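You operate a simulated robot arm through the tools that you are given. There is no shell and no other tool. Be economical: measure what you need, move in short steps, check, and stop when the job is done.

You are at the controls of a simulated two-armed robot. One attempt, no reset.

JOB
Take the grey gauge block and leave it on the white sample card. Then take the black foam block and put it on the blue cover plate. Then take the silver weight on the end of the assembly bench and put it away on the top of the island bench. The order counts. Set down upright: grey gauge block, silver weight.
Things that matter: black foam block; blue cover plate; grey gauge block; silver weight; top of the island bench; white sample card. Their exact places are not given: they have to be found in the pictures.

It is judged by the outcome, as a careful person would: the job done as asked, and still so three seconds after it is handed in. It fails if anything else is knocked over, pushed out of place, dropped, spilled or broken. A push-on lid holds only when it is set on centred and level and pressed home; a screw cap is set on level and turned clockwise until tight.

ROBOT AND FRAMES
Two 7-joint arms with two-finger parallel grippers on one trunk, on a base that drives. Base frame: it is fixed to the floor where the robot stands at the start and does not move with it; the origin is under the middle of the robot, x ahead of it, y to its left, z up; the surface under the hand at the start is at about z = 850. Lengths are in mm, angles in rad, forces in N, time in s.
The left shoulder is at the start at [71, 156, 1080], the right one opposite. Places, roughly: black foam block (8x11x5 cm) [900, -600, 900]; blue cover plate (16x12x1 cm) [900, -200, 900]; grey gauge block (4x4x5 cm) [800, 0, 900]; silver weight [750, -2000, 750]; top of the island bench [-3500, -2100, 800]. Payload 3.91 kg a hand.
The tool frame of a hand sits at the grasp point between the pads (the TCP): z along the fingers, y along the line on which they close. The tips reach 30 mm beyond it. The gripper opens to 110 mm. The fingers are 20 mm wide and 10 mm thick; the gripper's body (48 by 112 mm) begins 55 mm behind the TCP.
Orientation is that of the tool frame in the base frame, as a unit quaternion [x, y, z, w]. With the fingers straight down and closing along the base's y, the tool's x points along the base's -x, its y along +y and its z along -z.

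CONTROLS
- The arms move only by the tool nudge_tool. It takes "left_increments", "right_increments" or both (then of equal length, played together; a hand with none holds still); each is a list of rows, each a list of 3 entries, a list of its own where there are three numbers: the turn, a rotation vector about the base's x, y, z in rad, then the shift along the base's x, y, z in mm, then the opening in per cent of the stroke, from 0 (shut) to 100 (fully open). In form: [[[ax, ay, az], [dx, dy, dz], gripper], ...]. A call has 1 to 10 rows; each row shifts and turns the commanded pose from where the row before left it. A row lasts 0.2 s, in which the tool goes at most 50 mm and 0.15 rad; a call with a longer step from one row to the next is refused whole, and so is a gripper value outside its range. Where a pose cannot be reached the arm comes as near as it can. A force on the tool above 40 N (or 10 N above the force at the start of the call, whichever is more), or a blocked arm, ends the call early, and 0.2 s more pass. Each finger travels about 108 mm/s and halts on what it meets, pressing with about 45 N; the grip force reading is that of the motor and also rises with nothing between the fingers. The clock runs only during rows and for 0.2 s after the last one: add rows that do not move to give the fingers time. The reply holds the time, the measured pose of the TCP, the force on the tool along the base axes, the opening and the grip force, in the units named above and with some noise, with the torque about the TCP (base axes, N m) and any sound that the robot's microphone picked up.
- Cameras (640 x 400 px; columns grow to the right, rows downward): "scene" is now at [139.9, -44.5, 1323.5]; the picture's right is [-0.25, -0.97, 0.00], its down [-0.43, 0.11, -0.90] and it looks along [0.87, -0.22, -0.44] (base axes); focal length 281 px, centre (320, 200). "left" rides on the left gripper at [72, -17, -103] in its tool frame; the picture's right is [0.23, 0.97, 0.00], its down [-0.76, 0.18, -0.62] and it looks along [-0.61, 0.14, 0.78] (tool axes); focal length 222 px, centre (320, 200). "right" rides on the right gripper at [72, 17, -104] in its tool frame; the picture's right is [-0.23, 0.97, 0.00], its down [-0.76, -0.18, -0.62] and it looks along [-0.61, -0.14, 0.78] (tool axes); focal length 222 px, centre (320, 200).
- grab_frame(camera): a new picture of that camera. The clock stands still meanwhile.
- raise_lower(by): slides the trunk up (or, below 0, down) by that many mm; the arms and the scene camera ride with it, the base frame stays. It gives what a move gives, with no picture.
- base_move(legs): drives the robot by 1 to 6 legs, each [ahead, left, turn to the left] in mm, mm and rad, along the robot's own axes; the way and the turn of a leg run together, so that a leg with both is an arc; at most 1500 mm and 3.142 rad a leg. The arms and the cameras ride along, it lands a little off, and it stops where it bumps. It gives what a move gives.
- head_to(pan, tilt): turns the head with the scene camera to pan (to the left, within 1.501 rad either way) and tilt (down, from -0.506 to 1.204), counted from straight ahead of the robot. It gives what a move gives.
- locate(camera, pixels): for up to 12 pixels [column, row] of the newest picture of that camera ("zoom" is the newest enlarged one), the place [x, y, z] in the base frame of the surface seen there, good to about 3 mm, but the place of the scene camera against the robot may be out by one fixed shift of up to 25 mm in any direction. The clock stands still meanwhile.
- zoom(camera, box): a new picture of the part [left, top, right, bottom] of that camera's present view, enlarged. The clock stands still meanwhile.
- job_done(): hands the job in; it is judged then, once.

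Keep the steps short. Do not move on a guess: measure, check each grasp and each placing, and mend mistakes. In all there are 110 turns and 92 pictures (those below and enlarged ones count). Leave the grippers open and the arms clear of the work at the hand-in unless told otherwise, and finish with a single line.

The tools are called after "Call:" as name(argument=value, ...) on one line, values as JSON. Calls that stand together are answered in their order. nudge_tool: Moves the arms, as the interface text tells. Its arguments: {"type":"object","properties":{"left_increments":{"type":"array","items":{"type":"array"}},"right_increments":{"type":"array","items":{"type":"array"}}},"required":[]} The other tools are called the same way: raise_lower (by) slides the trunk up or down; base_move (legs) drives the base; head_to (pan, tilt) turns the head that bears the scene camera; grab_frame (camera) takes a picture; locate (camera, pixels) gives the place of the surface under pixels of a picture; zoom (camera, box) takes an enlarged picture of a part of a camera's view; job_done () hands the job in.

At the start:

```text
clock: 0.0
left_eef_pos: [852.0, 280.6, 1149.5]
left_ee_rot: [0.0, 1.0, 0.0, 0.0]
left_ft_force: [-0.6, 0.3, -0.8]
left_torque: [-0.01, 0.01, -0.05]
left_finger_gap: 110.1
left_gripper_force: 0.0
right_eef_pos: [638.2, -458.8, 1138.3]
right_ee_rot: [0.0, 1.0, 0.0, 0.0]
right_ft_force: [-0.4, -0.4, 0.5]
right_torque: [0.01, 0.0, 0.03]
right_finger_gap: 110.0
right_gripper_force: 0.0
trunk travel left (down, up): [-525.0, 415.0]
robot x, y, heading: [-0.0, -0.7, -0.003]
head pan, tilt: [-0.251, 0.456]
```

scene: 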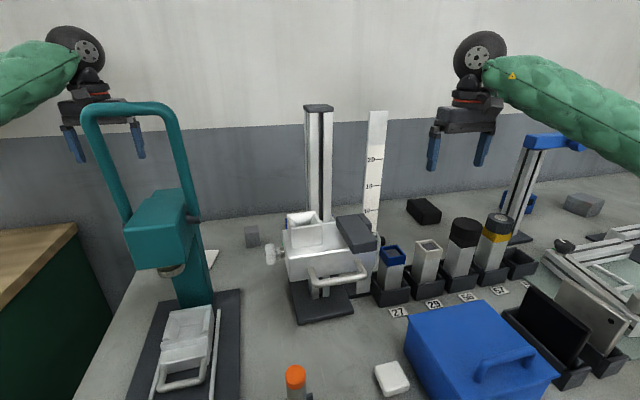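
right: 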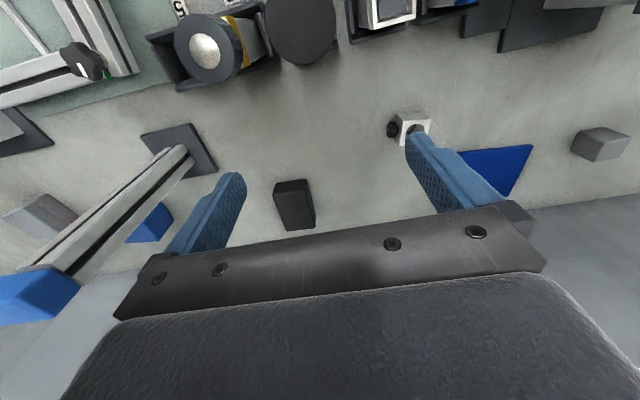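
left: 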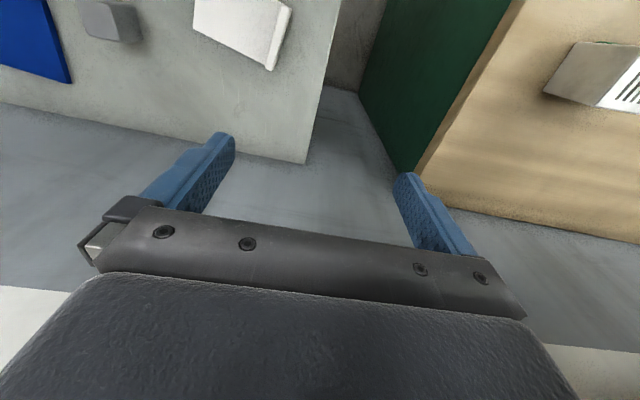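

I see a small grey block near (252,236), a white card edge near (212,258) and a black block near (424,211). I'll measure these, and check the wrist views for the blue plate.

Call:
locate(camera="scene", pixels=[[252, 230], [252, 242], [213, 258], [424, 205], [424, 218], [585, 200], [250, 290], [392, 370]])

Call:
locate(camera="right", pixels=[[294, 190], [294, 220], [500, 165], [530, 147], [505, 192], [600, 140], [600, 155], [620, 150], [410, 125], [462, 152]])

Call:
locate(camera="left", pixels=[[110, 10], [110, 35], [240, 25], [200, 20], [280, 10], [270, 65], [195, 30], [30, 40], [70, 80], [50, 5], [95, 38], [140, 38]])

Call:
zoom(camera="left", box=[0, 0, 340, 200])

Call:
zoom(camera="scene", box=[190, 180, 450, 340])

```text
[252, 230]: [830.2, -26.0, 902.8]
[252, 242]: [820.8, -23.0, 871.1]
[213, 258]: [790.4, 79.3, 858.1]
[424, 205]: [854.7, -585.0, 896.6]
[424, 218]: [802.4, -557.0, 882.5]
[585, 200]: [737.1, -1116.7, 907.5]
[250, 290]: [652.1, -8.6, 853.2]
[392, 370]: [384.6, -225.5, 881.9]
```

```text
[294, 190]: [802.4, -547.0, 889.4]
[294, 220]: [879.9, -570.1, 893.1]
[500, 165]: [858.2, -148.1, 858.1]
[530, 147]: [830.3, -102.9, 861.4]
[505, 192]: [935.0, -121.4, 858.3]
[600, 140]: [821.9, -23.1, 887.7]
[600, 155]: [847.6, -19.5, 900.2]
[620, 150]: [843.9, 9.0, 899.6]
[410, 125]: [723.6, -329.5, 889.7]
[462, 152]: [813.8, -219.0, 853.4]
```

```text
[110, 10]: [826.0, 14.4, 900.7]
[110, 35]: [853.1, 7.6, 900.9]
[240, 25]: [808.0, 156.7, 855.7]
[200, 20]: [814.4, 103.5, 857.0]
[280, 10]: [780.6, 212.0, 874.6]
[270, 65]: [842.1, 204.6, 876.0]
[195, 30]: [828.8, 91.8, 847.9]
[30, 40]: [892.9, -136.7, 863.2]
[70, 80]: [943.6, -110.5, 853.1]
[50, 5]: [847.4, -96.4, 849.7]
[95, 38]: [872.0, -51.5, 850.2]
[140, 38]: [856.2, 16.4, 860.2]
```

```text
1.88 times, centred on (170, 100) of left
```

zoom: 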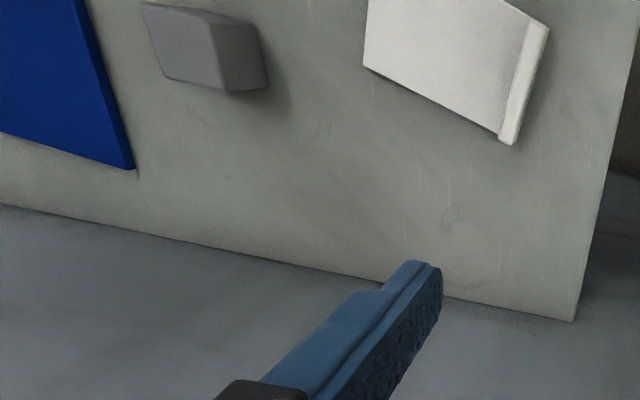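

```text
2.46 times, centred on (320, 260) of scene
```

zoom: 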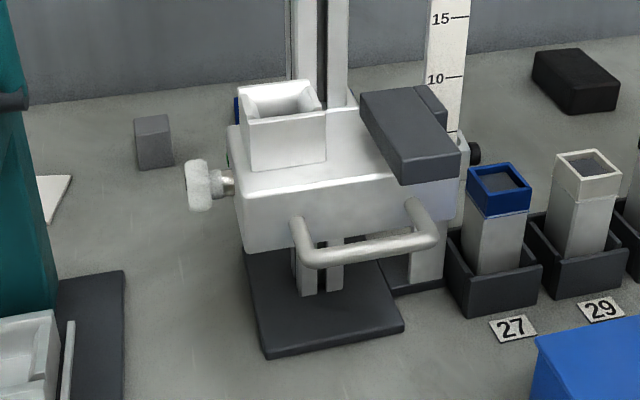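

The block, card and blue plate all show in the left wrist view. Next I measure the tall obstacles (teal press, white column), and move the left hand so that it sees the block and card better.

Call:
locate(camera="scene", pixels=[[85, 115], [165, 108], [155, 215], [192, 215], [190, 285], [318, 106], [318, 200], [375, 115], [300, 215], [270, 255], [370, 225], [485, 60]])

Call:
nudge_tool(left_increments=[[[0, 0, 0], [0, -40, 0], 100], [[0, 0, 0], [0, -40, 0], 100], [[0, 0, 0], [0, -40, 0], 100]])

Call:
grab_frame(camera="left")

Call:
grab_frame(camera="scene")

```text
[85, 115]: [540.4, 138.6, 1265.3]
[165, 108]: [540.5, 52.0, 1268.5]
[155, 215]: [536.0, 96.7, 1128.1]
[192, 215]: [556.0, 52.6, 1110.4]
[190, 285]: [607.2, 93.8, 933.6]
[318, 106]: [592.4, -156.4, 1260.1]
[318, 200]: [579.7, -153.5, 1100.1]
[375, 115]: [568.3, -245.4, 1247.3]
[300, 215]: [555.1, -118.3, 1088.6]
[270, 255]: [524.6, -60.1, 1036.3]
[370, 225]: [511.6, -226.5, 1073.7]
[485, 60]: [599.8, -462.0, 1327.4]
```

```text
clock: 0.8
left_eef_pos: [854.1, 160.7, 1147.7]
left_ee_rot: [-0.001, 1.0, 0.001, -0.001]
left_ft_force: [0.3, -0.8, -0.2]
left_torque: [-0.01, 0.05, -0.05]
left_finger_gap: 110.0
left_gripper_force: 0.0
right_eef_pos: [638.8, -460.1, 1136.3]
right_ee_rot: [0.0, 1.0, 0.0, -0.001]
right_ft_force: [-0.3, 0.0, -0.8]
right_torque: [0.04, 0.01, 0.01]
right_finger_gap: 110.0
right_gripper_force: 0.0
trunk travel left (down, up): [-525.0, 415.0]
robot x, y, heading: [-1.4, 1.8, 0.002]
head pan, tilt: [-0.251, 0.456]
```

```text
86 pictures are left
```

left: 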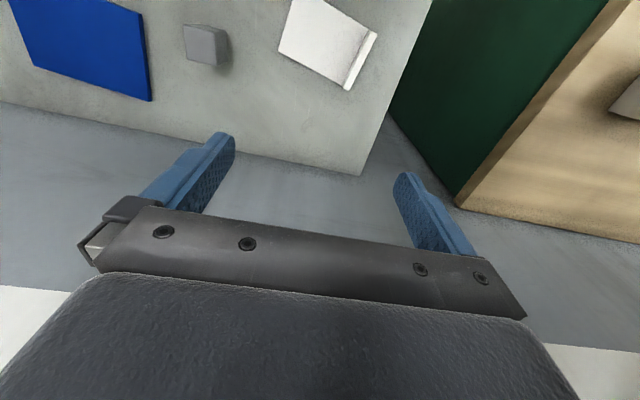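

```text
85 pictures are left
```

scene: 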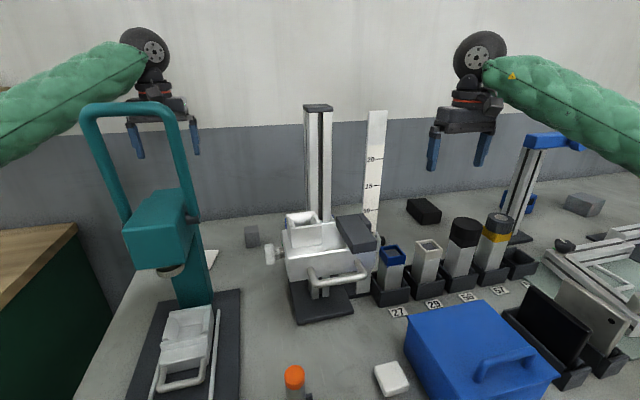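

The press (about x 540–610, y 50–140, up to z 1270) stands between the left shoulder and the block. I'll look left to see whether the base can shift that way, and measure the items in the left wrist picture.

Call:
locate(camera="left", pixels=[[184, 27], [214, 30], [219, 63], [189, 60], [290, 15], [300, 40], [345, 85], [370, 40], [335, 40], [80, 50], [145, 95], [38, 65]])

Call:
zoom(camera="left", box=[150, 0, 400, 156])

Call:
head_to(pan=0.7, tilt=0.7)

Call:
grab_frame(camera="scene")

```text
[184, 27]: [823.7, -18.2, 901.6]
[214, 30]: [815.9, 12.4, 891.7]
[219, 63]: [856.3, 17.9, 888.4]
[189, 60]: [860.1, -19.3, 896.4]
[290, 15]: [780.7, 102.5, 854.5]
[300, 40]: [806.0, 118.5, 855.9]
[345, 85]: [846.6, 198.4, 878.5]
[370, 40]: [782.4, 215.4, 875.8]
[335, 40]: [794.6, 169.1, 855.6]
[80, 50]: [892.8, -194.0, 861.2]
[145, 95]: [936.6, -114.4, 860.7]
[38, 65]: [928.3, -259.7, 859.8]
```

```text
2.56 times, centred on (275, 78) of left
```

zoom: 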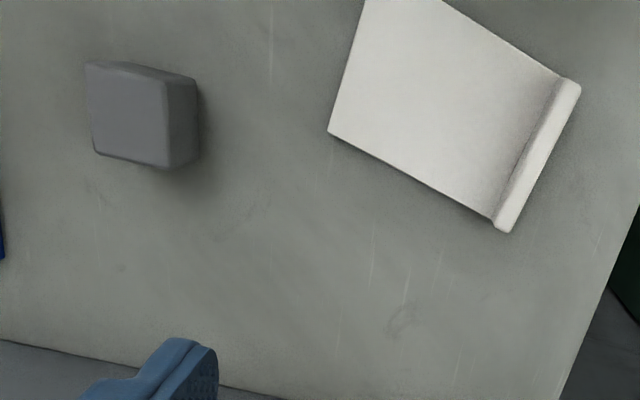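

```text
clock: 2.0
left_eef_pos: [852.4, 161.6, 1148.4]
left_ee_rot: [0.0, 1.0, 0.0, 0.001]
left_ft_force: [0.6, 0.0, 0.7]
left_torque: [0.01, -0.01, -0.03]
left_finger_gap: 109.9
left_gripper_force: 0.0
right_eef_pos: [637.1, -459.1, 1138.3]
right_ee_rot: [0.0, 1.0, 0.0, 0.0]
right_ft_force: [-0.5, 0.0, -0.3]
right_torque: [-0.01, -0.03, 0.0]
right_finger_gap: 110.0
right_gripper_force: 0.2
trunk travel left (down, up): [-525.0, 415.0]
robot x, y, heading: [-2.9, 2.2, -0.001]
head pan, tilt: [0.7, 0.7]
```

```text
83 pictures are left
```

scene: 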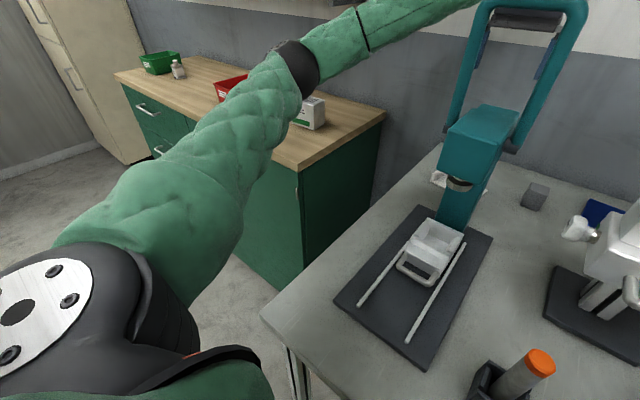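

There is free floor on the left. I'll raise the trunk so both arms clear the press and column, then shift the base left while turning right so that the left arm comes in from beside the press.

Call:
raise_lower(by=250)

Call:
base_move(legs=[[0, 320, 0], [0, 0, -0.35]])

Call:
head_to(pan=0.1, tilt=0.6)

Call:
grab_frame(camera="scene")

Call:
grab_frame(camera="left")

```text
clock: 4.6
left_eef_pos: [853.0, 160.6, 1397.7]
left_ee_rot: [0.001, 1.0, 0.001, -0.001]
left_ft_force: [0.1, 0.3, 0.4]
left_torque: [0.0, 0.02, 0.05]
left_finger_gap: 109.9
left_gripper_force: 0.1
right_eef_pos: [637.6, -458.8, 1388.0]
right_ee_rot: [0.0, 1.0, 0.0, 0.0]
right_ft_force: [0.1, 0.2, 0.1]
right_torque: [-0.01, -0.01, 0.01]
right_finger_gap: 110.3
right_gripper_force: 0.0
trunk travel left (down, up): [-775.0, 165.0]
robot x, y, heading: [1.5, -3.2, -0.005]
head pan, tilt: [0.7, 0.7]
```

```text
clock: 7.2
left_eef_pos: [839.6, 450.1, 1386.8]
left_ee_rot: [0.013, 1.0, 0.006, -0.007]
left_ft_force: [-0.5, 0.4, 0.1]
left_torque: [-0.01, 0.0, 0.02]
left_finger_gap: 110.0
left_gripper_force: 0.1
right_eef_pos: [612.1, -163.3, 1386.9]
right_ee_rot: [0.012, 1.0, 0.0, -0.001]
right_ft_force: [-1.2, 0.8, 0.7]
right_torque: [-0.07, -0.01, 0.03]
right_finger_gap: 109.8
right_gripper_force: 0.1
trunk travel left (down, up): [-775.0, 165.0]
robot x, y, heading: [-13.6, 312.7, -0.019]
head pan, tilt: [0.7, 0.7]
stopped in leg 2: the robot was blocked; the commanded pose is now the measured one
```

```text
clock: 8.2
left_eef_pos: [839.4, 450.3, 1387.1]
left_ee_rot: [0.012, 1.0, 0.006, -0.008]
left_ft_force: [0.4, 0.3, -0.4]
left_torque: [0.0, -0.02, 0.02]
left_finger_gap: 110.0
left_gripper_force: 0.1
right_eef_pos: [614.6, -163.8, 1386.9]
right_ee_rot: [0.012, 1.0, 0.002, -0.001]
right_ft_force: [0.8, 0.7, -0.1]
right_torque: [0.02, -0.01, 0.01]
right_finger_gap: 110.1
right_gripper_force: 0.0
trunk travel left (down, up): [-775.0, 165.0]
robot x, y, heading: [-17.4, 313.3, -0.026]
head pan, tilt: [0.099, 0.6]
```

```text
82 pictures are left
```

scene: 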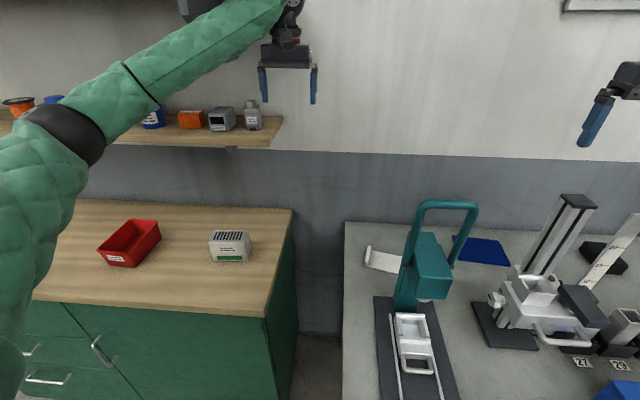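

```text
81 pictures are left
```

left: 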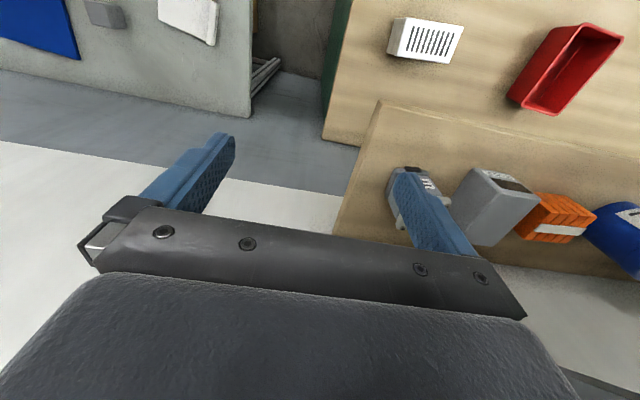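

The turn was blocked, probably by a base corner against the bench front. I check where the shelf is, then back off 150 mm before turning.

Call:
locate(camera="scene", pixels=[[280, 125], [250, 115], [150, 140], [292, 215], [265, 315], [345, 225], [345, 330], [230, 240], [190, 8], [480, 250]])

Call:
base_move(legs=[[-150, 0, 0], [0, 0, -0.33]])

Call:
grab_frame(camera="scene")

```text
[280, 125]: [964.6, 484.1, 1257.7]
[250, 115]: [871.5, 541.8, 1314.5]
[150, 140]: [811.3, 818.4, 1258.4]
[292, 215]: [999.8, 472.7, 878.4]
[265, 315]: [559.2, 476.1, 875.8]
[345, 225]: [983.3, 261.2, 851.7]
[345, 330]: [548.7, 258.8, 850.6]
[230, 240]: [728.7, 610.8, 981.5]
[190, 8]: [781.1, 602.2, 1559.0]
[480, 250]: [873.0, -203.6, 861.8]
```

```text
clock: 10.6
left_eef_pos: [688.6, 168.5, 1386.8]
left_ee_rot: [0.178, 0.984, 0.005, -0.005]
left_ft_force: [1.2, 0.3, -0.3]
left_torque: [0.01, 0.01, -0.02]
left_finger_gap: 110.0
left_gripper_force: 0.0
right_eef_pos: [273.8, -338.1, 1386.9]
right_ee_rot: [0.177, 0.984, 0.0, -0.001]
right_ft_force: [0.0, 0.1, -0.5]
right_torque: [-0.01, 0.02, -0.02]
right_finger_gap: 110.0
right_gripper_force: 0.1
trunk travel left (down, up): [-775.0, 165.0]
robot x, y, heading: [-169.3, 316.9, -0.354]
head pan, tilt: [0.099, 0.6]
```

```text
80 pictures are left
```

scene: 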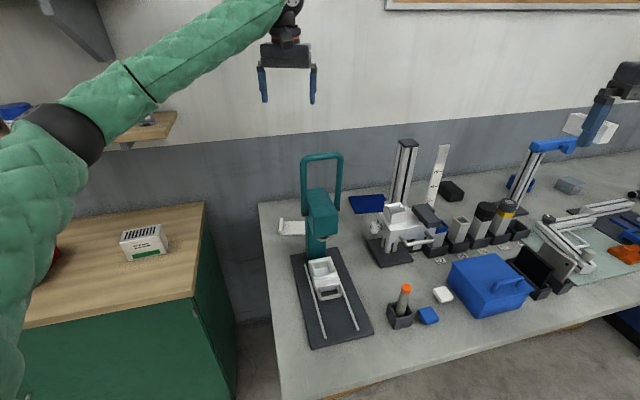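

From here the block is too far, and coming straight on the press is in the way. I measure the bench front edge and corner to see how close the base can get at the left end.

Call:
locate(camera="scene", pixels=[[281, 392], [420, 365], [560, 325], [262, 210], [200, 290], [245, 360], [310, 158], [340, 160], [316, 245], [300, 330], [365, 325], [291, 226]])

Call:
head_to(pan=0.2, tilt=1.2)

Call:
grab_frame(camera="scene")

```text
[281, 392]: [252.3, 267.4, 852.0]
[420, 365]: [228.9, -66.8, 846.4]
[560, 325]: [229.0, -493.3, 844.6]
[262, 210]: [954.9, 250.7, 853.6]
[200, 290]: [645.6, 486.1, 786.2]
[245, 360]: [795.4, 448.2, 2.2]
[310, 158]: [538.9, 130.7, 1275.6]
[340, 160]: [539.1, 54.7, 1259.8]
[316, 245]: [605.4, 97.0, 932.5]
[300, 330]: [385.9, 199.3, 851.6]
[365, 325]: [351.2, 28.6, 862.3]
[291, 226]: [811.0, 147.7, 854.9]
```

```text
clock: 11.6
left_eef_pos: [689.1, 168.6, 1387.6]
left_ee_rot: [0.177, 0.984, 0.005, -0.005]
left_ft_force: [0.8, -0.1, -0.1]
left_torque: [-0.01, 0.0, 0.0]
left_finger_gap: 109.9
left_gripper_force: 0.1
right_eef_pos: [273.5, -337.6, 1388.1]
right_ee_rot: [0.175, 0.984, 0.0, -0.001]
right_ft_force: [-1.0, 0.1, 0.4]
right_torque: [0.04, -0.02, -0.02]
right_finger_gap: 109.9
right_gripper_force: 0.1
trunk travel left (down, up): [-775.0, 165.0]
robot x, y, heading: [-165.0, 312.2, -0.35]
head pan, tilt: [0.201, 1.201]
```

```text
79 pictures are left
```

scene: 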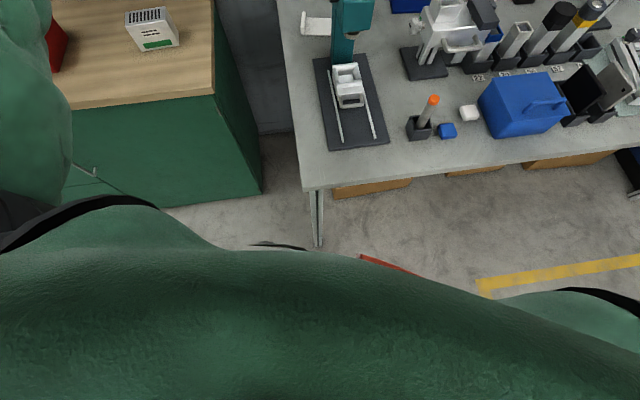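

The base can stand off the bench's left end (edge y≈262) facing along the bench, so the left arm reaches past the press. With the hands at z≈1387 (above everything), I turn in place to heading −1.2, back up, then slide left.

Call:
base_move(legs=[[0, 0, -0.85], [-116, 0, 0], [0, 372, 0]])

Call:
head_to(pan=0.5, tilt=0.6)

Call:
grab_frame(camera="scene")

```text
clock: 17.0
left_eef_pos: [592.2, -184.2, 1387.9]
left_ee_rot: [0.569, 0.823, 0.007, -0.002]
left_ft_force: [-0.7, -0.4, 0.2]
left_torque: [0.0, 0.02, -0.04]
left_finger_gap: 109.7
left_gripper_force: 0.2
right_eef_pos: [-61.3, -205.3, 1386.8]
right_ee_rot: [0.568, 0.823, -0.001, 0.0]
right_ft_force: [0.1, 0.1, -0.4]
right_torque: [0.0, 0.01, -0.01]
right_finger_gap: 110.1
right_gripper_force: 0.2
trunk travel left (down, up): [-775.0, 165.0]
robot x, y, heading: [140.3, 554.6, -1.207]
head pan, tilt: [0.201, 1.201]
```

```text
clock: 18.0
left_eef_pos: [592.8, -185.5, 1388.4]
left_ee_rot: [0.568, 0.823, 0.007, -0.003]
left_ft_force: [-0.2, -1.2, -0.2]
left_torque: [-0.04, -0.01, -0.02]
left_finger_gap: 110.1
left_gripper_force: 0.0
right_eef_pos: [-61.9, -205.8, 1387.7]
right_ee_rot: [0.568, 0.823, 0.001, 0.0]
right_ft_force: [0.2, 0.3, 0.5]
right_torque: [0.04, -0.03, -0.02]
right_finger_gap: 110.0
right_gripper_force: 0.0
trunk travel left (down, up): [-775.0, 165.0]
robot x, y, heading: [141.6, 549.0, -1.207]
head pan, tilt: [0.499, 0.6]
```

```text
78 pictures are left
```

scene: 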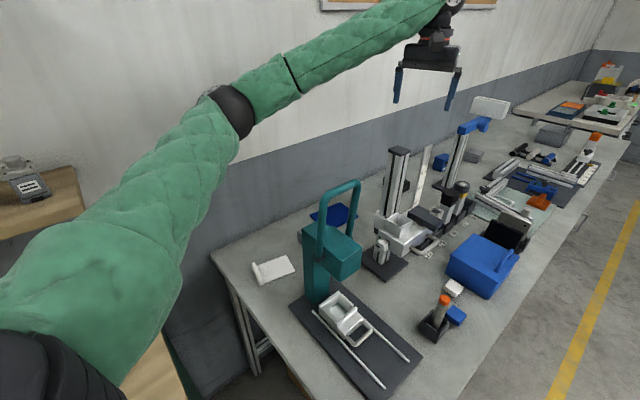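

The card shows at (272,268); the block is hidden behind the press from here. I swing the left hand high over to above the block, turning it so the fingers line up with the block's sides.

Call:
nudge_tool(left_increments=[[[0, 0, -0.052], [35, 26.5, 0], 100], [[0, 0, -0.052], [35, 26.5, 0], 100], [[0, 0, -0.052], [35, 26.5, 0], 100], [[0, 0, -0.052], [35, 26.5, 0], 100], [[0, 0, -0.052], [35, 26.5, 0], 100], [[0, 0, -0.052], [35, 26.5, 0], 100], [[0, 0, -0.052], [36, 26.5, 0], 100], [[0, 0, 0], [0, 0, 0], 100]])

Call:
grab_frame(camera="scene")

Call:
grab_frame(camera="left")

```text
clock: 19.8
left_eef_pos: [838.3, -0.5, 1387.9]
left_ee_rot: [0.708, 0.706, 0.007, -0.001]
left_ft_force: [0.1, 0.2, 1.2]
left_torque: [-0.01, 0.01, 0.02]
left_finger_gap: 109.8
left_gripper_force: 0.0
right_eef_pos: [-61.1, -206.6, 1385.7]
right_ee_rot: [0.568, 0.823, 0.001, 0.0]
right_ft_force: [0.3, -0.7, 0.6]
right_torque: [0.0, -0.03, -0.01]
right_finger_gap: 110.0
right_gripper_force: 0.1
trunk travel left (down, up): [-775.0, 165.0]
robot x, y, heading: [140.4, 556.1, -1.206]
head pan, tilt: [0.499, 0.6]
```

```text
77 pictures are left
```

scene: 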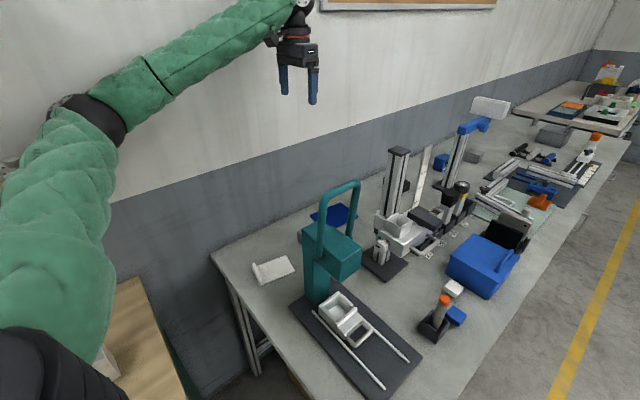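

```text
76 pictures are left
```

left: 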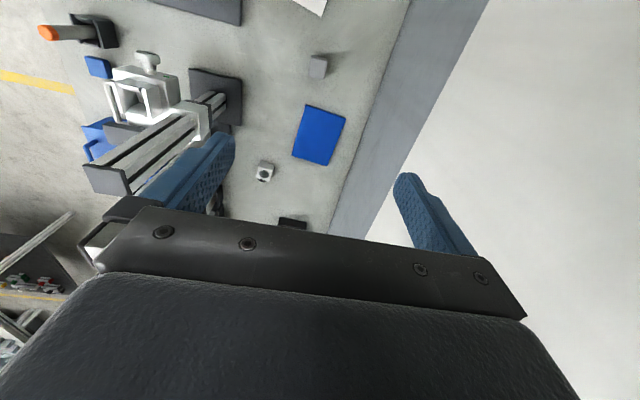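

The elbow is near the shelf on the far left. I measure the elbow, the shelf item, and the block.

Call:
locate(camera="scene", pixels=[[60, 105], [85, 105], [100, 140], [5, 162], [3, 178], [60, 300]])

Call:
locate(camera="left", pixels=[[318, 68], [311, 60], [325, 60], [311, 77], [323, 78], [318, 135], [310, 108], [330, 160]])

Call:
head_to(pan=1.0, tilt=0.45)

Call:
grab_frame(camera="scene")

```text
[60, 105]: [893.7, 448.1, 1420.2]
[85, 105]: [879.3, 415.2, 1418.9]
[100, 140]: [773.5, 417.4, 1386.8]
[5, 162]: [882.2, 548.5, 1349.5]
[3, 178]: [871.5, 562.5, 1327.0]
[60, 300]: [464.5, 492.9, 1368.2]
```

```text
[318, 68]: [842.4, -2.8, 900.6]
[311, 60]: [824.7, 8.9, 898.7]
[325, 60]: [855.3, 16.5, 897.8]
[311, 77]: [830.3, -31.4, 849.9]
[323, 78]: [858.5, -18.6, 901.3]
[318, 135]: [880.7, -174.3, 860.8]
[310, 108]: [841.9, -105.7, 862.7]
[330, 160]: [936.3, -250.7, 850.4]
```

```text
clock: 20.7
left_eef_pos: [839.9, 0.7, 1388.1]
left_ee_rot: [0.708, 0.706, 0.008, -0.001]
left_ft_force: [0.2, -0.1, 0.1]
left_torque: [0.0, 0.0, -0.01]
left_finger_gap: 109.9
left_gripper_force: 0.0
right_eef_pos: [-61.2, -205.3, 1388.0]
right_ee_rot: [0.568, 0.823, 0.0, -0.001]
right_ft_force: [0.4, 0.4, 0.0]
right_torque: [-0.01, 0.01, -0.03]
right_finger_gap: 109.9
right_gripper_force: 0.1
trunk travel left (down, up): [-775.0, 165.0]
robot x, y, heading: [140.4, 554.8, -1.208]
head pan, tilt: [1.0, 0.45]
```

```text
75 pictures are left
```

scene: 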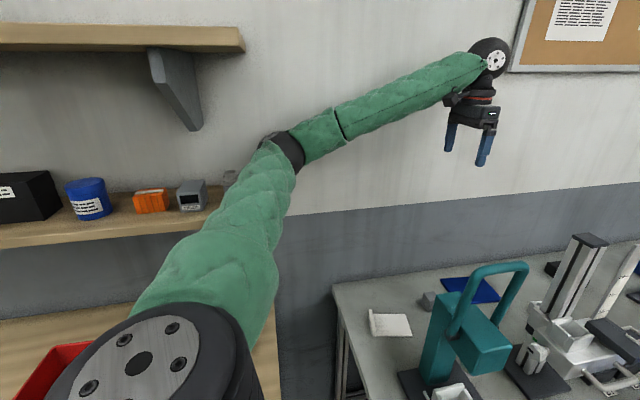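

The elbow (~[835, 430, 1400]) sits beside the shelf end (y≈484, z 1258), so lowering the trunk would be risky. Instead I raise the trunk a bit more and reach down with the arm, which pulls the elbow away from the shelf. I do it in stages.

Call:
raise_lower(by=60)

Call:
nudge_tool(left_increments=[[[0, 0, 0], [0, 0, -40], 100], [[0, 0, 0], [0, 0, -40], 100], [[0, 0, 0], [0, 0, -40], 100], [[0, 0, 0], [0, 0, -40], 100], [[0, 0, 0], [0, 0, -40], 100], [[0, 0, 0], [0, 0, -40], 100]])

Call:
grab_frame(camera="scene")

Call:
grab_frame(camera="left")

```text
clock: 21.7
left_eef_pos: [840.3, 0.7, 1447.3]
left_ee_rot: [0.708, 0.706, 0.007, -0.001]
left_ft_force: [0.7, -0.8, 0.0]
left_torque: [-0.01, -0.01, -0.01]
left_finger_gap: 110.1
left_gripper_force: 0.1
right_eef_pos: [-61.3, -205.8, 1447.7]
right_ee_rot: [0.568, 0.823, 0.0, 0.0]
right_ft_force: [0.4, 0.2, 0.4]
right_torque: [0.03, 0.02, 0.0]
right_finger_gap: 109.8
right_gripper_force: 0.1
trunk travel left (down, up): [-835.0, 105.0]
robot x, y, heading: [142.7, 555.0, -1.206]
head pan, tilt: [1.0, 0.45]
```

```text
clock: 23.3
left_eef_pos: [806.4, -42.0, 1206.9]
left_ee_rot: [0.729, 0.685, 0.009, -0.001]
left_ft_force: [0.1, 0.1, -0.6]
left_torque: [-0.02, 0.01, 0.0]
left_finger_gap: 109.9
left_gripper_force: 0.0
right_eef_pos: [-98.7, -198.0, 1440.0]
right_ee_rot: [0.59, 0.807, 0.004, 0.002]
right_ft_force: [-1.5, 1.2, -0.1]
right_torque: [-0.14, -0.11, 0.0]
right_finger_gap: 109.8
right_gripper_force: 0.1
trunk travel left (down, up): [-835.0, 105.0]
robot x, y, heading: [152.5, 556.0, -1.258]
head pan, tilt: [1.0, 0.45]
stopped in row 6 (left hand): the arm was blocked; the commanded pose is now the measured one
```

```text
74 pictures are left
```

scene: 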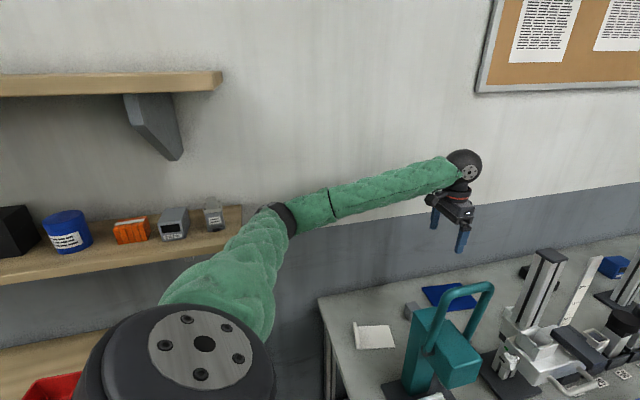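

```text
73 pictures are left
```

left: 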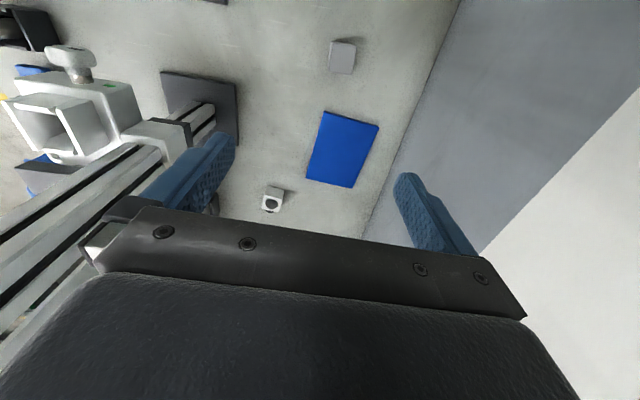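

The elbow touched the shelf end and the base shifted slightly; the shelf items look undisturbed, and nothing fell. I lift the hand back up along the same path, then drive away from the shelf.

Call:
nudge_tool(left_increments=[[[0, 0, 0], [0, 0, 40], 100], [[0, 0, 0], [0, 0, 40], 100], [[0, 0, 0], [0, 0, 40], 100], [[0, 0, 0], [0, 0, 40], 100], [[0, 0, 0], [0, 0, 40], 100], [[0, 0, 0.05], [0, 0, 30], 100]])

Call:
grab_frame(camera="scene")

```text
clock: 24.7
left_eef_pos: [824.5, -18.1, 1434.4]
left_ee_rot: [0.701, 0.713, 0.005, -0.002]
left_ft_force: [0.4, 0.3, -0.3]
left_torque: [0.0, 0.05, 0.01]
left_finger_gap: 110.1
left_gripper_force: 0.0
right_eef_pos: [-77.6, -197.1, 1446.8]
right_ee_rot: [0.58, 0.815, 0.001, -0.001]
right_ft_force: [0.1, -0.7, 0.0]
right_torque: [0.0, 0.0, 0.02]
right_finger_gap: 109.9
right_gripper_force: 0.0
trunk travel left (down, up): [-835.0, 105.0]
robot x, y, heading: [143.2, 554.5, -1.237]
head pan, tilt: [1.0, 0.45]
```

```text
72 pictures are left
```

scene: 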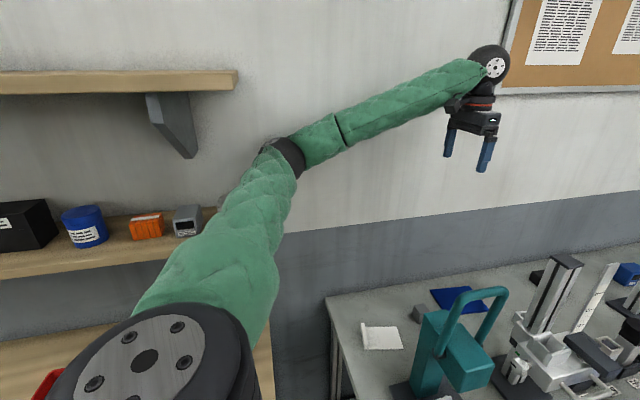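

All standing. Now I move the base right then back (away from the shelf) so the hand hangs at about [524, 232], beside the press.

Call:
base_move(legs=[[0, -202, 0], [-334, 0, 0]])

Call:
raise_lower(by=-180)

Call:
head_to(pan=0.7, tilt=0.6)

Call:
grab_frame(camera="scene")

```text
clock: 28.1
left_eef_pos: [523.6, 230.5, 1434.1]
left_ee_rot: [0.701, 0.713, 0.006, -0.003]
left_ft_force: [-0.2, -0.7, -0.5]
left_torque: [-0.01, 0.01, 0.03]
left_finger_gap: 109.8
left_gripper_force: 0.0
right_eef_pos: [-377.2, 51.5, 1447.8]
right_ee_rot: [0.579, 0.815, 0.001, -0.002]
right_ft_force: [-0.3, 0.2, 0.4]
right_torque: [-0.01, -0.01, -0.02]
right_finger_gap: 110.1
right_gripper_force: 0.0
trunk travel left (down, up): [-835.0, 105.0]
robot x, y, heading: [-154.8, 809.2, -1.231]
head pan, tilt: [1.0, 0.45]
```

```text
clock: 30.1
left_eef_pos: [523.5, 231.6, 1253.9]
left_ee_rot: [0.701, 0.713, 0.006, -0.002]
left_ft_force: [-0.7, -0.2, -0.2]
left_torque: [0.0, -0.01, -0.02]
left_finger_gap: 110.2
left_gripper_force: 0.0
right_eef_pos: [-378.1, 51.9, 1267.5]
right_ee_rot: [0.579, 0.816, 0.0, -0.001]
right_ft_force: [0.1, 0.4, -0.1]
right_torque: [0.03, 0.0, 0.02]
right_finger_gap: 110.0
right_gripper_force: 0.0
trunk travel left (down, up): [-655.0, 285.0]
robot x, y, heading: [-152.5, 807.2, -1.234]
head pan, tilt: [1.0, 0.45]
```

```text
clock: 30.9
left_eef_pos: [523.4, 230.5, 1254.9]
left_ee_rot: [0.702, 0.712, 0.006, -0.001]
left_ft_force: [0.1, -0.1, 1.2]
left_torque: [-0.04, 0.02, 0.0]
left_finger_gap: 110.1
left_gripper_force: 0.1
right_eef_pos: [-377.7, 51.9, 1267.0]
right_ee_rot: [0.579, 0.815, 0.001, -0.002]
right_ft_force: [0.7, 0.9, 0.6]
right_torque: [0.0, 0.03, 0.0]
right_finger_gap: 110.0
right_gripper_force: 0.0
trunk travel left (down, up): [-655.0, 285.0]
robot x, y, heading: [-154.7, 804.6, -1.234]
head pan, tilt: [0.7, 0.6]
```

```text
71 pictures are left
```

scene: 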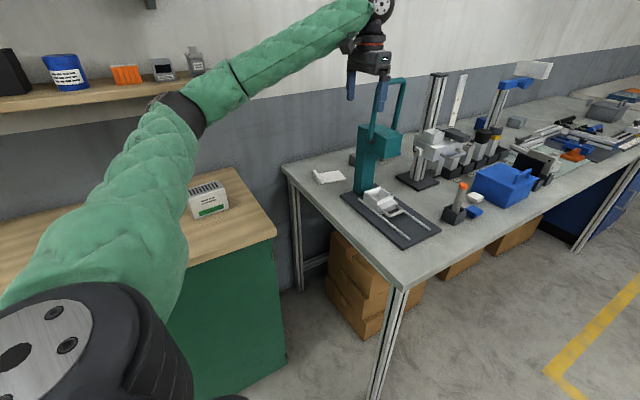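

Shelf items still stand. I lower the trunk another 180 so the elbow will pass under shelf level, then drive +x past the press.

Call:
raise_lower(by=-180)

Call:
base_move(legs=[[72, 205, 0]])

Call:
grab_frame(camera="scene")

```text
clock: 32.9
left_eef_pos: [523.9, 230.5, 1074.3]
left_ee_rot: [0.702, 0.712, 0.006, -0.002]
left_ft_force: [0.5, 0.2, -0.2]
left_torque: [0.02, -0.03, -0.01]
left_finger_gap: 110.2
left_gripper_force: 0.1
right_eef_pos: [-378.5, 53.0, 1088.5]
right_ee_rot: [0.579, 0.815, 0.0, 0.0]
right_ft_force: [0.5, -0.1, -0.4]
right_torque: [-0.04, -0.01, -0.03]
right_finger_gap: 109.9
right_gripper_force: 0.1
trunk travel left (down, up): [-475.0, 465.0]
robot x, y, heading: [-156.8, 801.7, -1.237]
head pan, tilt: [0.7, 0.6]
```

```text
clock: 34.6
left_eef_pos: [742.0, 228.7, 1072.0]
left_ee_rot: [0.703, 0.711, 0.006, -0.004]
left_ft_force: [-0.7, 0.4, -0.5]
left_torque: [-0.05, 0.05, -0.02]
left_finger_gap: 110.1
left_gripper_force: 0.1
right_eef_pos: [-160.2, 52.1, 1087.5]
right_ee_rot: [0.581, 0.814, 0.0, -0.002]
right_ft_force: [0.4, 0.3, 0.0]
right_torque: [-0.02, 0.04, -0.01]
right_finger_gap: 109.9
right_gripper_force: 0.0
trunk travel left (down, up): [-475.0, 465.0]
robot x, y, heading: [60.2, 805.5, -1.24]
head pan, tilt: [0.7, 0.6]
```

```text
70 pictures are left
```

scene: 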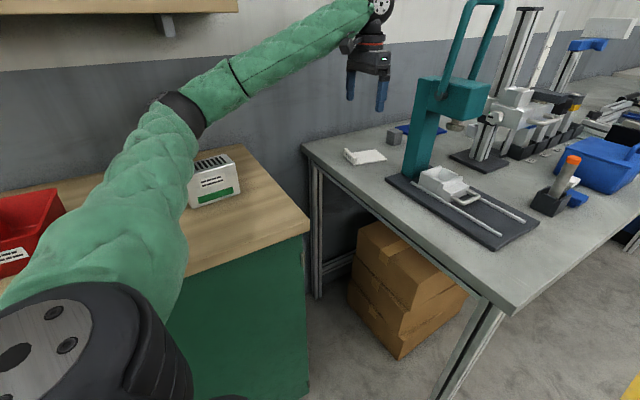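

The arm is now under shelf level with room to spare, and the block (393,136) and card (363,157) are both visible. I drive on so the hand comes above the block.

Call:
base_move(legs=[[248, 17, 0]])

Call:
grab_frame(camera="scene")

Call:
grab_frame(camera="left")

```text
clock: 36.4
left_eef_pos: [835.5, -1.6, 1073.3]
left_ee_rot: [0.703, 0.712, 0.007, -0.002]
left_ft_force: [0.6, -0.1, -0.6]
left_torque: [0.04, 0.02, -0.01]
left_finger_gap: 109.9
left_gripper_force: 0.1
right_eef_pos: [-65.7, -177.4, 1086.9]
right_ee_rot: [0.581, 0.814, 0.0, -0.002]
right_ft_force: [0.4, 0.1, -0.8]
right_torque: [0.03, 0.0, -0.01]
right_finger_gap: 110.1
right_gripper_force: 0.1
trunk travel left (down, up): [-475.0, 465.0]
robot x, y, heading: [160.0, 572.1, -1.237]
head pan, tilt: [0.7, 0.6]
```

```text
69 pictures are left
```

scene: 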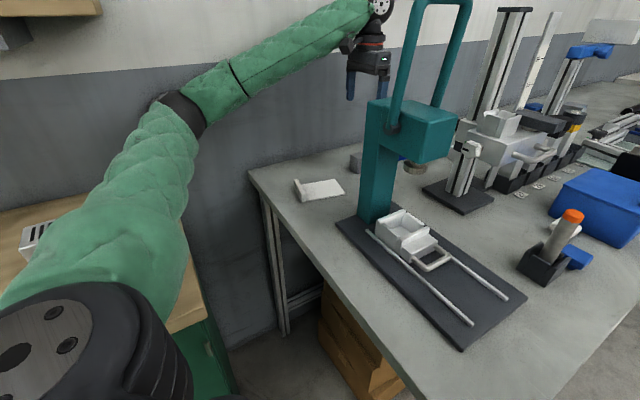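

```text
68 pictures are left
```

left: 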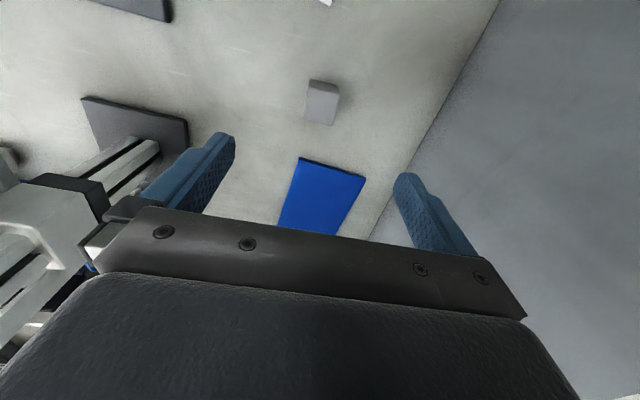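

Hand is above the block (left view at (322,103)). I zoom in and measure its top corners.

Call:
zoom(camera="left", box=[272, 60, 372, 140])

Call:
locate(camera="left", pixels=[[308, 90], [336, 97], [331, 122], [306, 118], [320, 105], [311, 81], [337, 85]])

```text
5.00 times, centred on (322, 100) of left
```

zoom: 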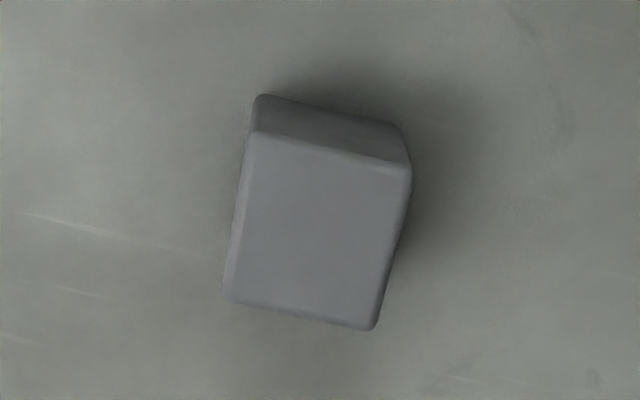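

```text
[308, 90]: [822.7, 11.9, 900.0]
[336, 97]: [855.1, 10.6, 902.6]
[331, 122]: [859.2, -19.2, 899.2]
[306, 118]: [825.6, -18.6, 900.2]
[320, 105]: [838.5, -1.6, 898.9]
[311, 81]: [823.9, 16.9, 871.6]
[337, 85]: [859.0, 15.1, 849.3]
```

The top centre is ≈[841, −3, 900] and lines up with the hand. I centre and descend to z≈930, then check.

Call:
nudge_tool(left_increments=[[[0, 0, 0], [5, -1, -35], 100], [[0, 0, 0], [0, 0, -36], 100], [[0, 0, 0], [0, 0, -36], 100], [[0, 0, 0], [0, 0, -36], 100], [[0, 0, 0], [0, 0, 0], 100]])

Call:
grab_frame(camera="left")

Call:
grab_frame(camera="scene")

```text
clock: 37.6
left_eef_pos: [836.0, -7.6, 931.6]
left_ee_rot: [0.706, 0.709, 0.008, -0.002]
left_ft_force: [0.1, 0.3, -1.4]
left_torque: [0.01, 0.01, 0.0]
left_finger_gap: 110.3
left_gripper_force: 0.1
right_eef_pos: [-69.6, -180.2, 1083.4]
right_ee_rot: [0.583, 0.813, 0.004, 0.0]
right_ft_force: [0.3, 0.4, 0.7]
right_torque: [-0.03, -0.02, -0.03]
right_finger_gap: 110.2
right_gripper_force: 0.1
trunk travel left (down, up): [-475.0, 465.0]
robot x, y, heading: [154.9, 574.4, -1.244]
head pan, tilt: [0.7, 0.6]
```

```text
66 pictures are left
```

left: 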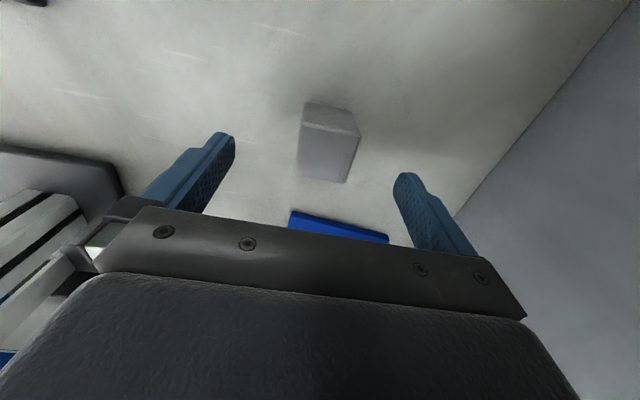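

```text
65 pictures are left
```

scene: 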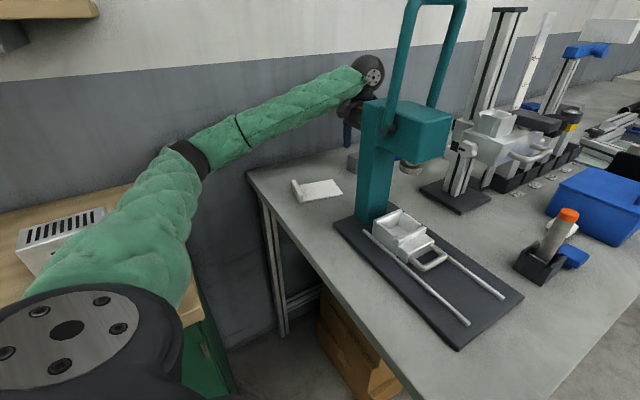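

The base has drifted slightly (heading −1.237→−1.244), hinting the arm may be leaning on something. I check near the elbow and the white box on the cabinet.

Call:
locate(camera="scene", pixels=[[190, 155], [175, 160], [150, 195], [110, 225], [90, 215], [60, 222], [30, 255], [160, 200], [170, 215], [110, 205]])

Call:
head_to(pan=1.2, tilt=0.7)

Call:
grab_frame(camera="scene")

```text
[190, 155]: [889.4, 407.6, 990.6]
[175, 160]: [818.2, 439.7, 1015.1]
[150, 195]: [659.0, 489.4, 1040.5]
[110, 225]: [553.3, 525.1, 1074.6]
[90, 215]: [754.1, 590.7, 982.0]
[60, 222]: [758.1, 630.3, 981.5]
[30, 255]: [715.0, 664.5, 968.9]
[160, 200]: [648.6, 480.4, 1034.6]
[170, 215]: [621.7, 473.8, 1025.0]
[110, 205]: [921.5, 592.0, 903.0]
```

```text
clock: 38.5
left_eef_pos: [836.6, -9.9, 930.6]
left_ee_rot: [0.705, 0.709, 0.009, -0.002]
left_ft_force: [0.3, -0.2, 0.1]
left_torque: [0.04, 0.02, 0.0]
left_finger_gap: 110.3
left_gripper_force: 0.0
right_eef_pos: [-72.0, -179.6, 1084.2]
right_ee_rot: [0.583, 0.812, 0.004, 0.0]
right_ft_force: [-1.4, -0.1, 0.7]
right_torque: [-0.01, 0.0, 0.04]
right_finger_gap: 109.9
right_gripper_force: 0.1
trunk travel left (down, up): [-475.0, 465.0]
robot x, y, heading: [164.0, 576.5, -1.245]
head pan, tilt: [1.201, 0.7]
```

```text
64 pictures are left
```

scene: 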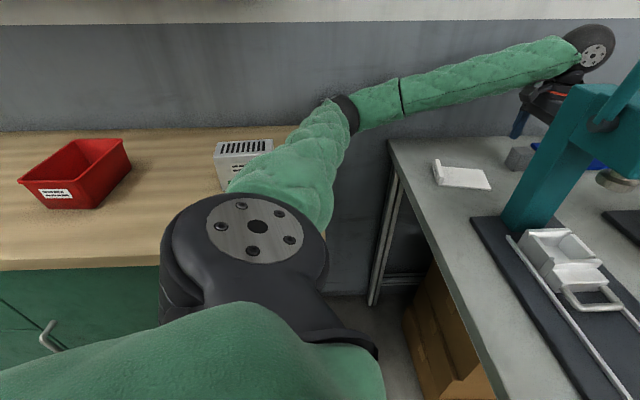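

The lower side of the elbow seems to be resting near the cabinet top edge (z≈878). The white box and red bin stand where they were. I raise the trunk 150, which lifts the elbow, then re-descend with the hand; the elbow then ends higher.

Call:
raise_lower(by=150)

Call:
nudge_tool(left_increments=[[[0, 0, 0], [2, 4, -35], 100], [[0, 0, 0], [0, 0, -36], 100], [[0, 0, 0], [0, 0, -36], 100], [[0, 0, 0], [0, 0, -36], 100], [[0, 0, 0], [0, 0, 0], 100]])

Call:
grab_frame(camera="scene")

Call:
grab_frame(camera="left")

```text
clock: 40.3
left_eef_pos: [841.4, -3.2, 1079.4]
left_ee_rot: [0.703, 0.711, 0.006, -0.003]
left_ft_force: [-0.5, -0.4, 0.0]
left_torque: [-0.03, 0.01, 0.03]
left_finger_gap: 110.1
left_gripper_force: 0.0
right_eef_pos: [-65.4, -176.3, 1236.7]
right_ee_rot: [0.58, 0.814, 0.0, -0.001]
right_ft_force: [0.0, -0.6, 0.0]
right_torque: [0.02, 0.0, 0.0]
right_finger_gap: 110.0
right_gripper_force: 0.0
trunk travel left (down, up): [-625.0, 315.0]
robot x, y, heading: [160.9, 578.0, -1.237]
head pan, tilt: [1.201, 0.7]
```

```text
clock: 41.5
left_eef_pos: [842.0, 2.6, 936.3]
left_ee_rot: [0.703, 0.711, 0.006, -0.003]
left_ft_force: [-0.6, 0.3, 0.6]
left_torque: [0.01, 0.01, -0.01]
left_finger_gap: 109.8
left_gripper_force: 0.1
right_eef_pos: [-66.3, -176.6, 1238.6]
right_ee_rot: [0.58, 0.815, 0.001, 0.0]
right_ft_force: [-0.3, -0.4, 0.4]
right_torque: [-0.03, 0.01, 0.0]
right_finger_gap: 109.8
right_gripper_force: 0.1
trunk travel left (down, up): [-625.0, 315.0]
robot x, y, heading: [157.9, 576.1, -1.235]
head pan, tilt: [1.201, 0.7]
```

```text
63 pictures are left
```

scene: 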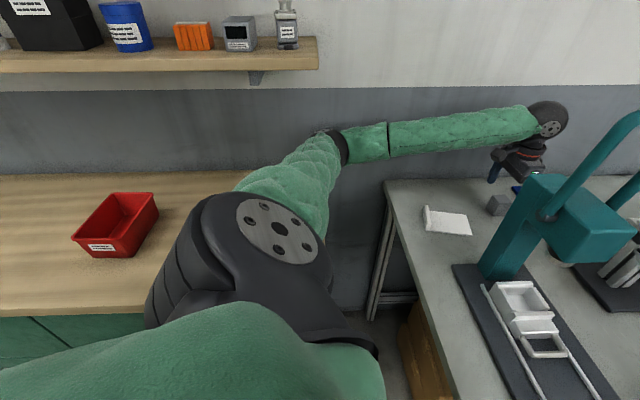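

```text
62 pictures are left
```

left: 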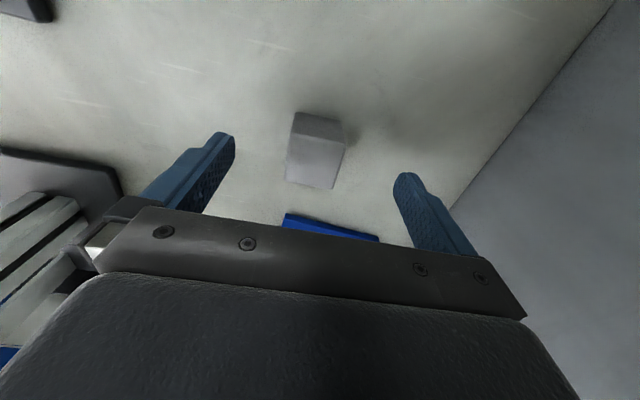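

The heading is steady and the arm hangs free. I centre (−1, −5), descend to z≈890 and close.

Call:
nudge_tool(left_increments=[[[0, 0, 0], [-1, -5, -23], 100], [[0, 0, 0], [0, 0, -22], 100], [[0, 0, 0], [0, 0, 0], 60], [[0, 0, 0], [0, 0, 0], 0], [[0, 0, 0], [0, 0, 0], 0], [[0, 0, 0], [0, 0, 0], 0]])

Call:
grab_frame(camera="left")

```text
clock: 42.9
left_eef_pos: [843.2, -2.1, 893.8]
left_ee_rot: [0.703, 0.711, 0.006, -0.002]
left_ft_force: [0.8, -0.6, 0.5]
left_torque: [-0.06, 0.06, 0.0]
left_finger_gap: 39.5
left_gripper_force: 44.9
right_eef_pos: [-65.2, -176.9, 1238.1]
right_ee_rot: [0.58, 0.815, 0.001, -0.002]
right_ft_force: [-0.4, 0.2, 0.3]
right_torque: [0.01, 0.01, 0.02]
right_finger_gap: 110.0
right_gripper_force: 0.2
trunk travel left (down, up): [-625.0, 315.0]
robot x, y, heading: [162.8, 574.0, -1.241]
head pan, tilt: [1.201, 0.7]
```

```text
61 pictures are left
```

left: 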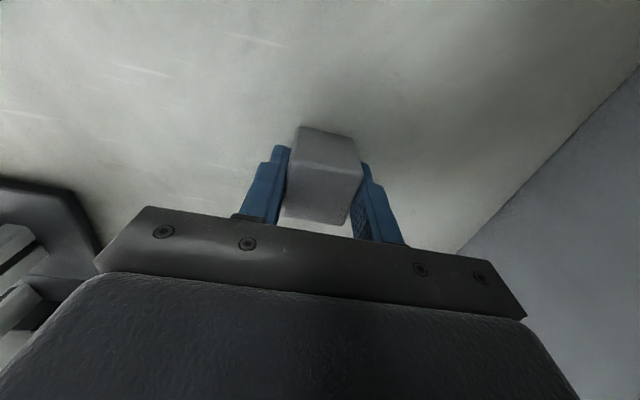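

Grip holds: gap 39.5, force 45. Before moving, I lift 90 mm and check the elbow's height against the box and shelf, since moving toward the card brings the arm nearer them.

Call:
nudge_tool(left_increments=[[[0, 0, 0], [0, 0, 30], 0], [[0, 0, 0], [0, 0, 30], 0], [[0, 0, 0], [0, 0, 30], 0], [[0, 0, 0], [0, 0, 0], 0]])

Call:
head_to(pan=1.1, tilt=0.6)

Call:
grab_frame(camera="scene")

```text
clock: 43.9
left_eef_pos: [843.3, -3.0, 982.5]
left_ee_rot: [0.703, 0.712, 0.006, -0.003]
left_ft_force: [0.4, -0.3, -0.8]
left_torque: [-0.02, 0.0, -0.02]
left_finger_gap: 39.5
left_gripper_force: 44.7
right_eef_pos: [-65.4, -176.3, 1237.5]
right_ee_rot: [0.581, 0.814, 0.002, -0.001]
right_ft_force: [-0.1, -0.2, -1.1]
right_torque: [-0.01, 0.0, -0.02]
right_finger_gap: 110.1
right_gripper_force: 0.1
trunk travel left (down, up): [-625.0, 315.0]
robot x, y, heading: [160.3, 576.6, -1.238]
head pan, tilt: [1.201, 0.7]
```

```text
clock: 44.5
left_eef_pos: [841.8, -2.6, 981.8]
left_ee_rot: [0.703, 0.711, 0.007, -0.002]
left_ft_force: [0.2, -0.3, -0.7]
left_torque: [0.02, 0.04, 0.0]
left_finger_gap: 39.3
left_gripper_force: 45.1
right_eef_pos: [-65.1, -175.4, 1237.8]
right_ee_rot: [0.58, 0.815, 0.001, -0.002]
right_ft_force: [0.1, 0.7, -0.6]
right_torque: [0.03, 0.0, -0.02]
right_finger_gap: 110.0
right_gripper_force: 0.0
trunk travel left (down, up): [-625.0, 315.0]
robot x, y, heading: [156.5, 576.1, -1.242]
head pan, tilt: [1.1, 0.6]
```

```text
60 pictures are left
```

scene: 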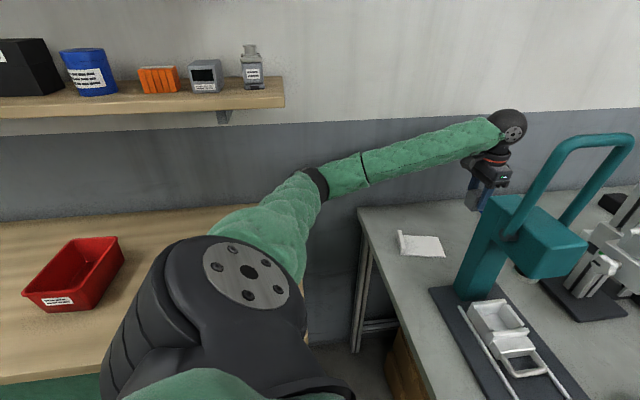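

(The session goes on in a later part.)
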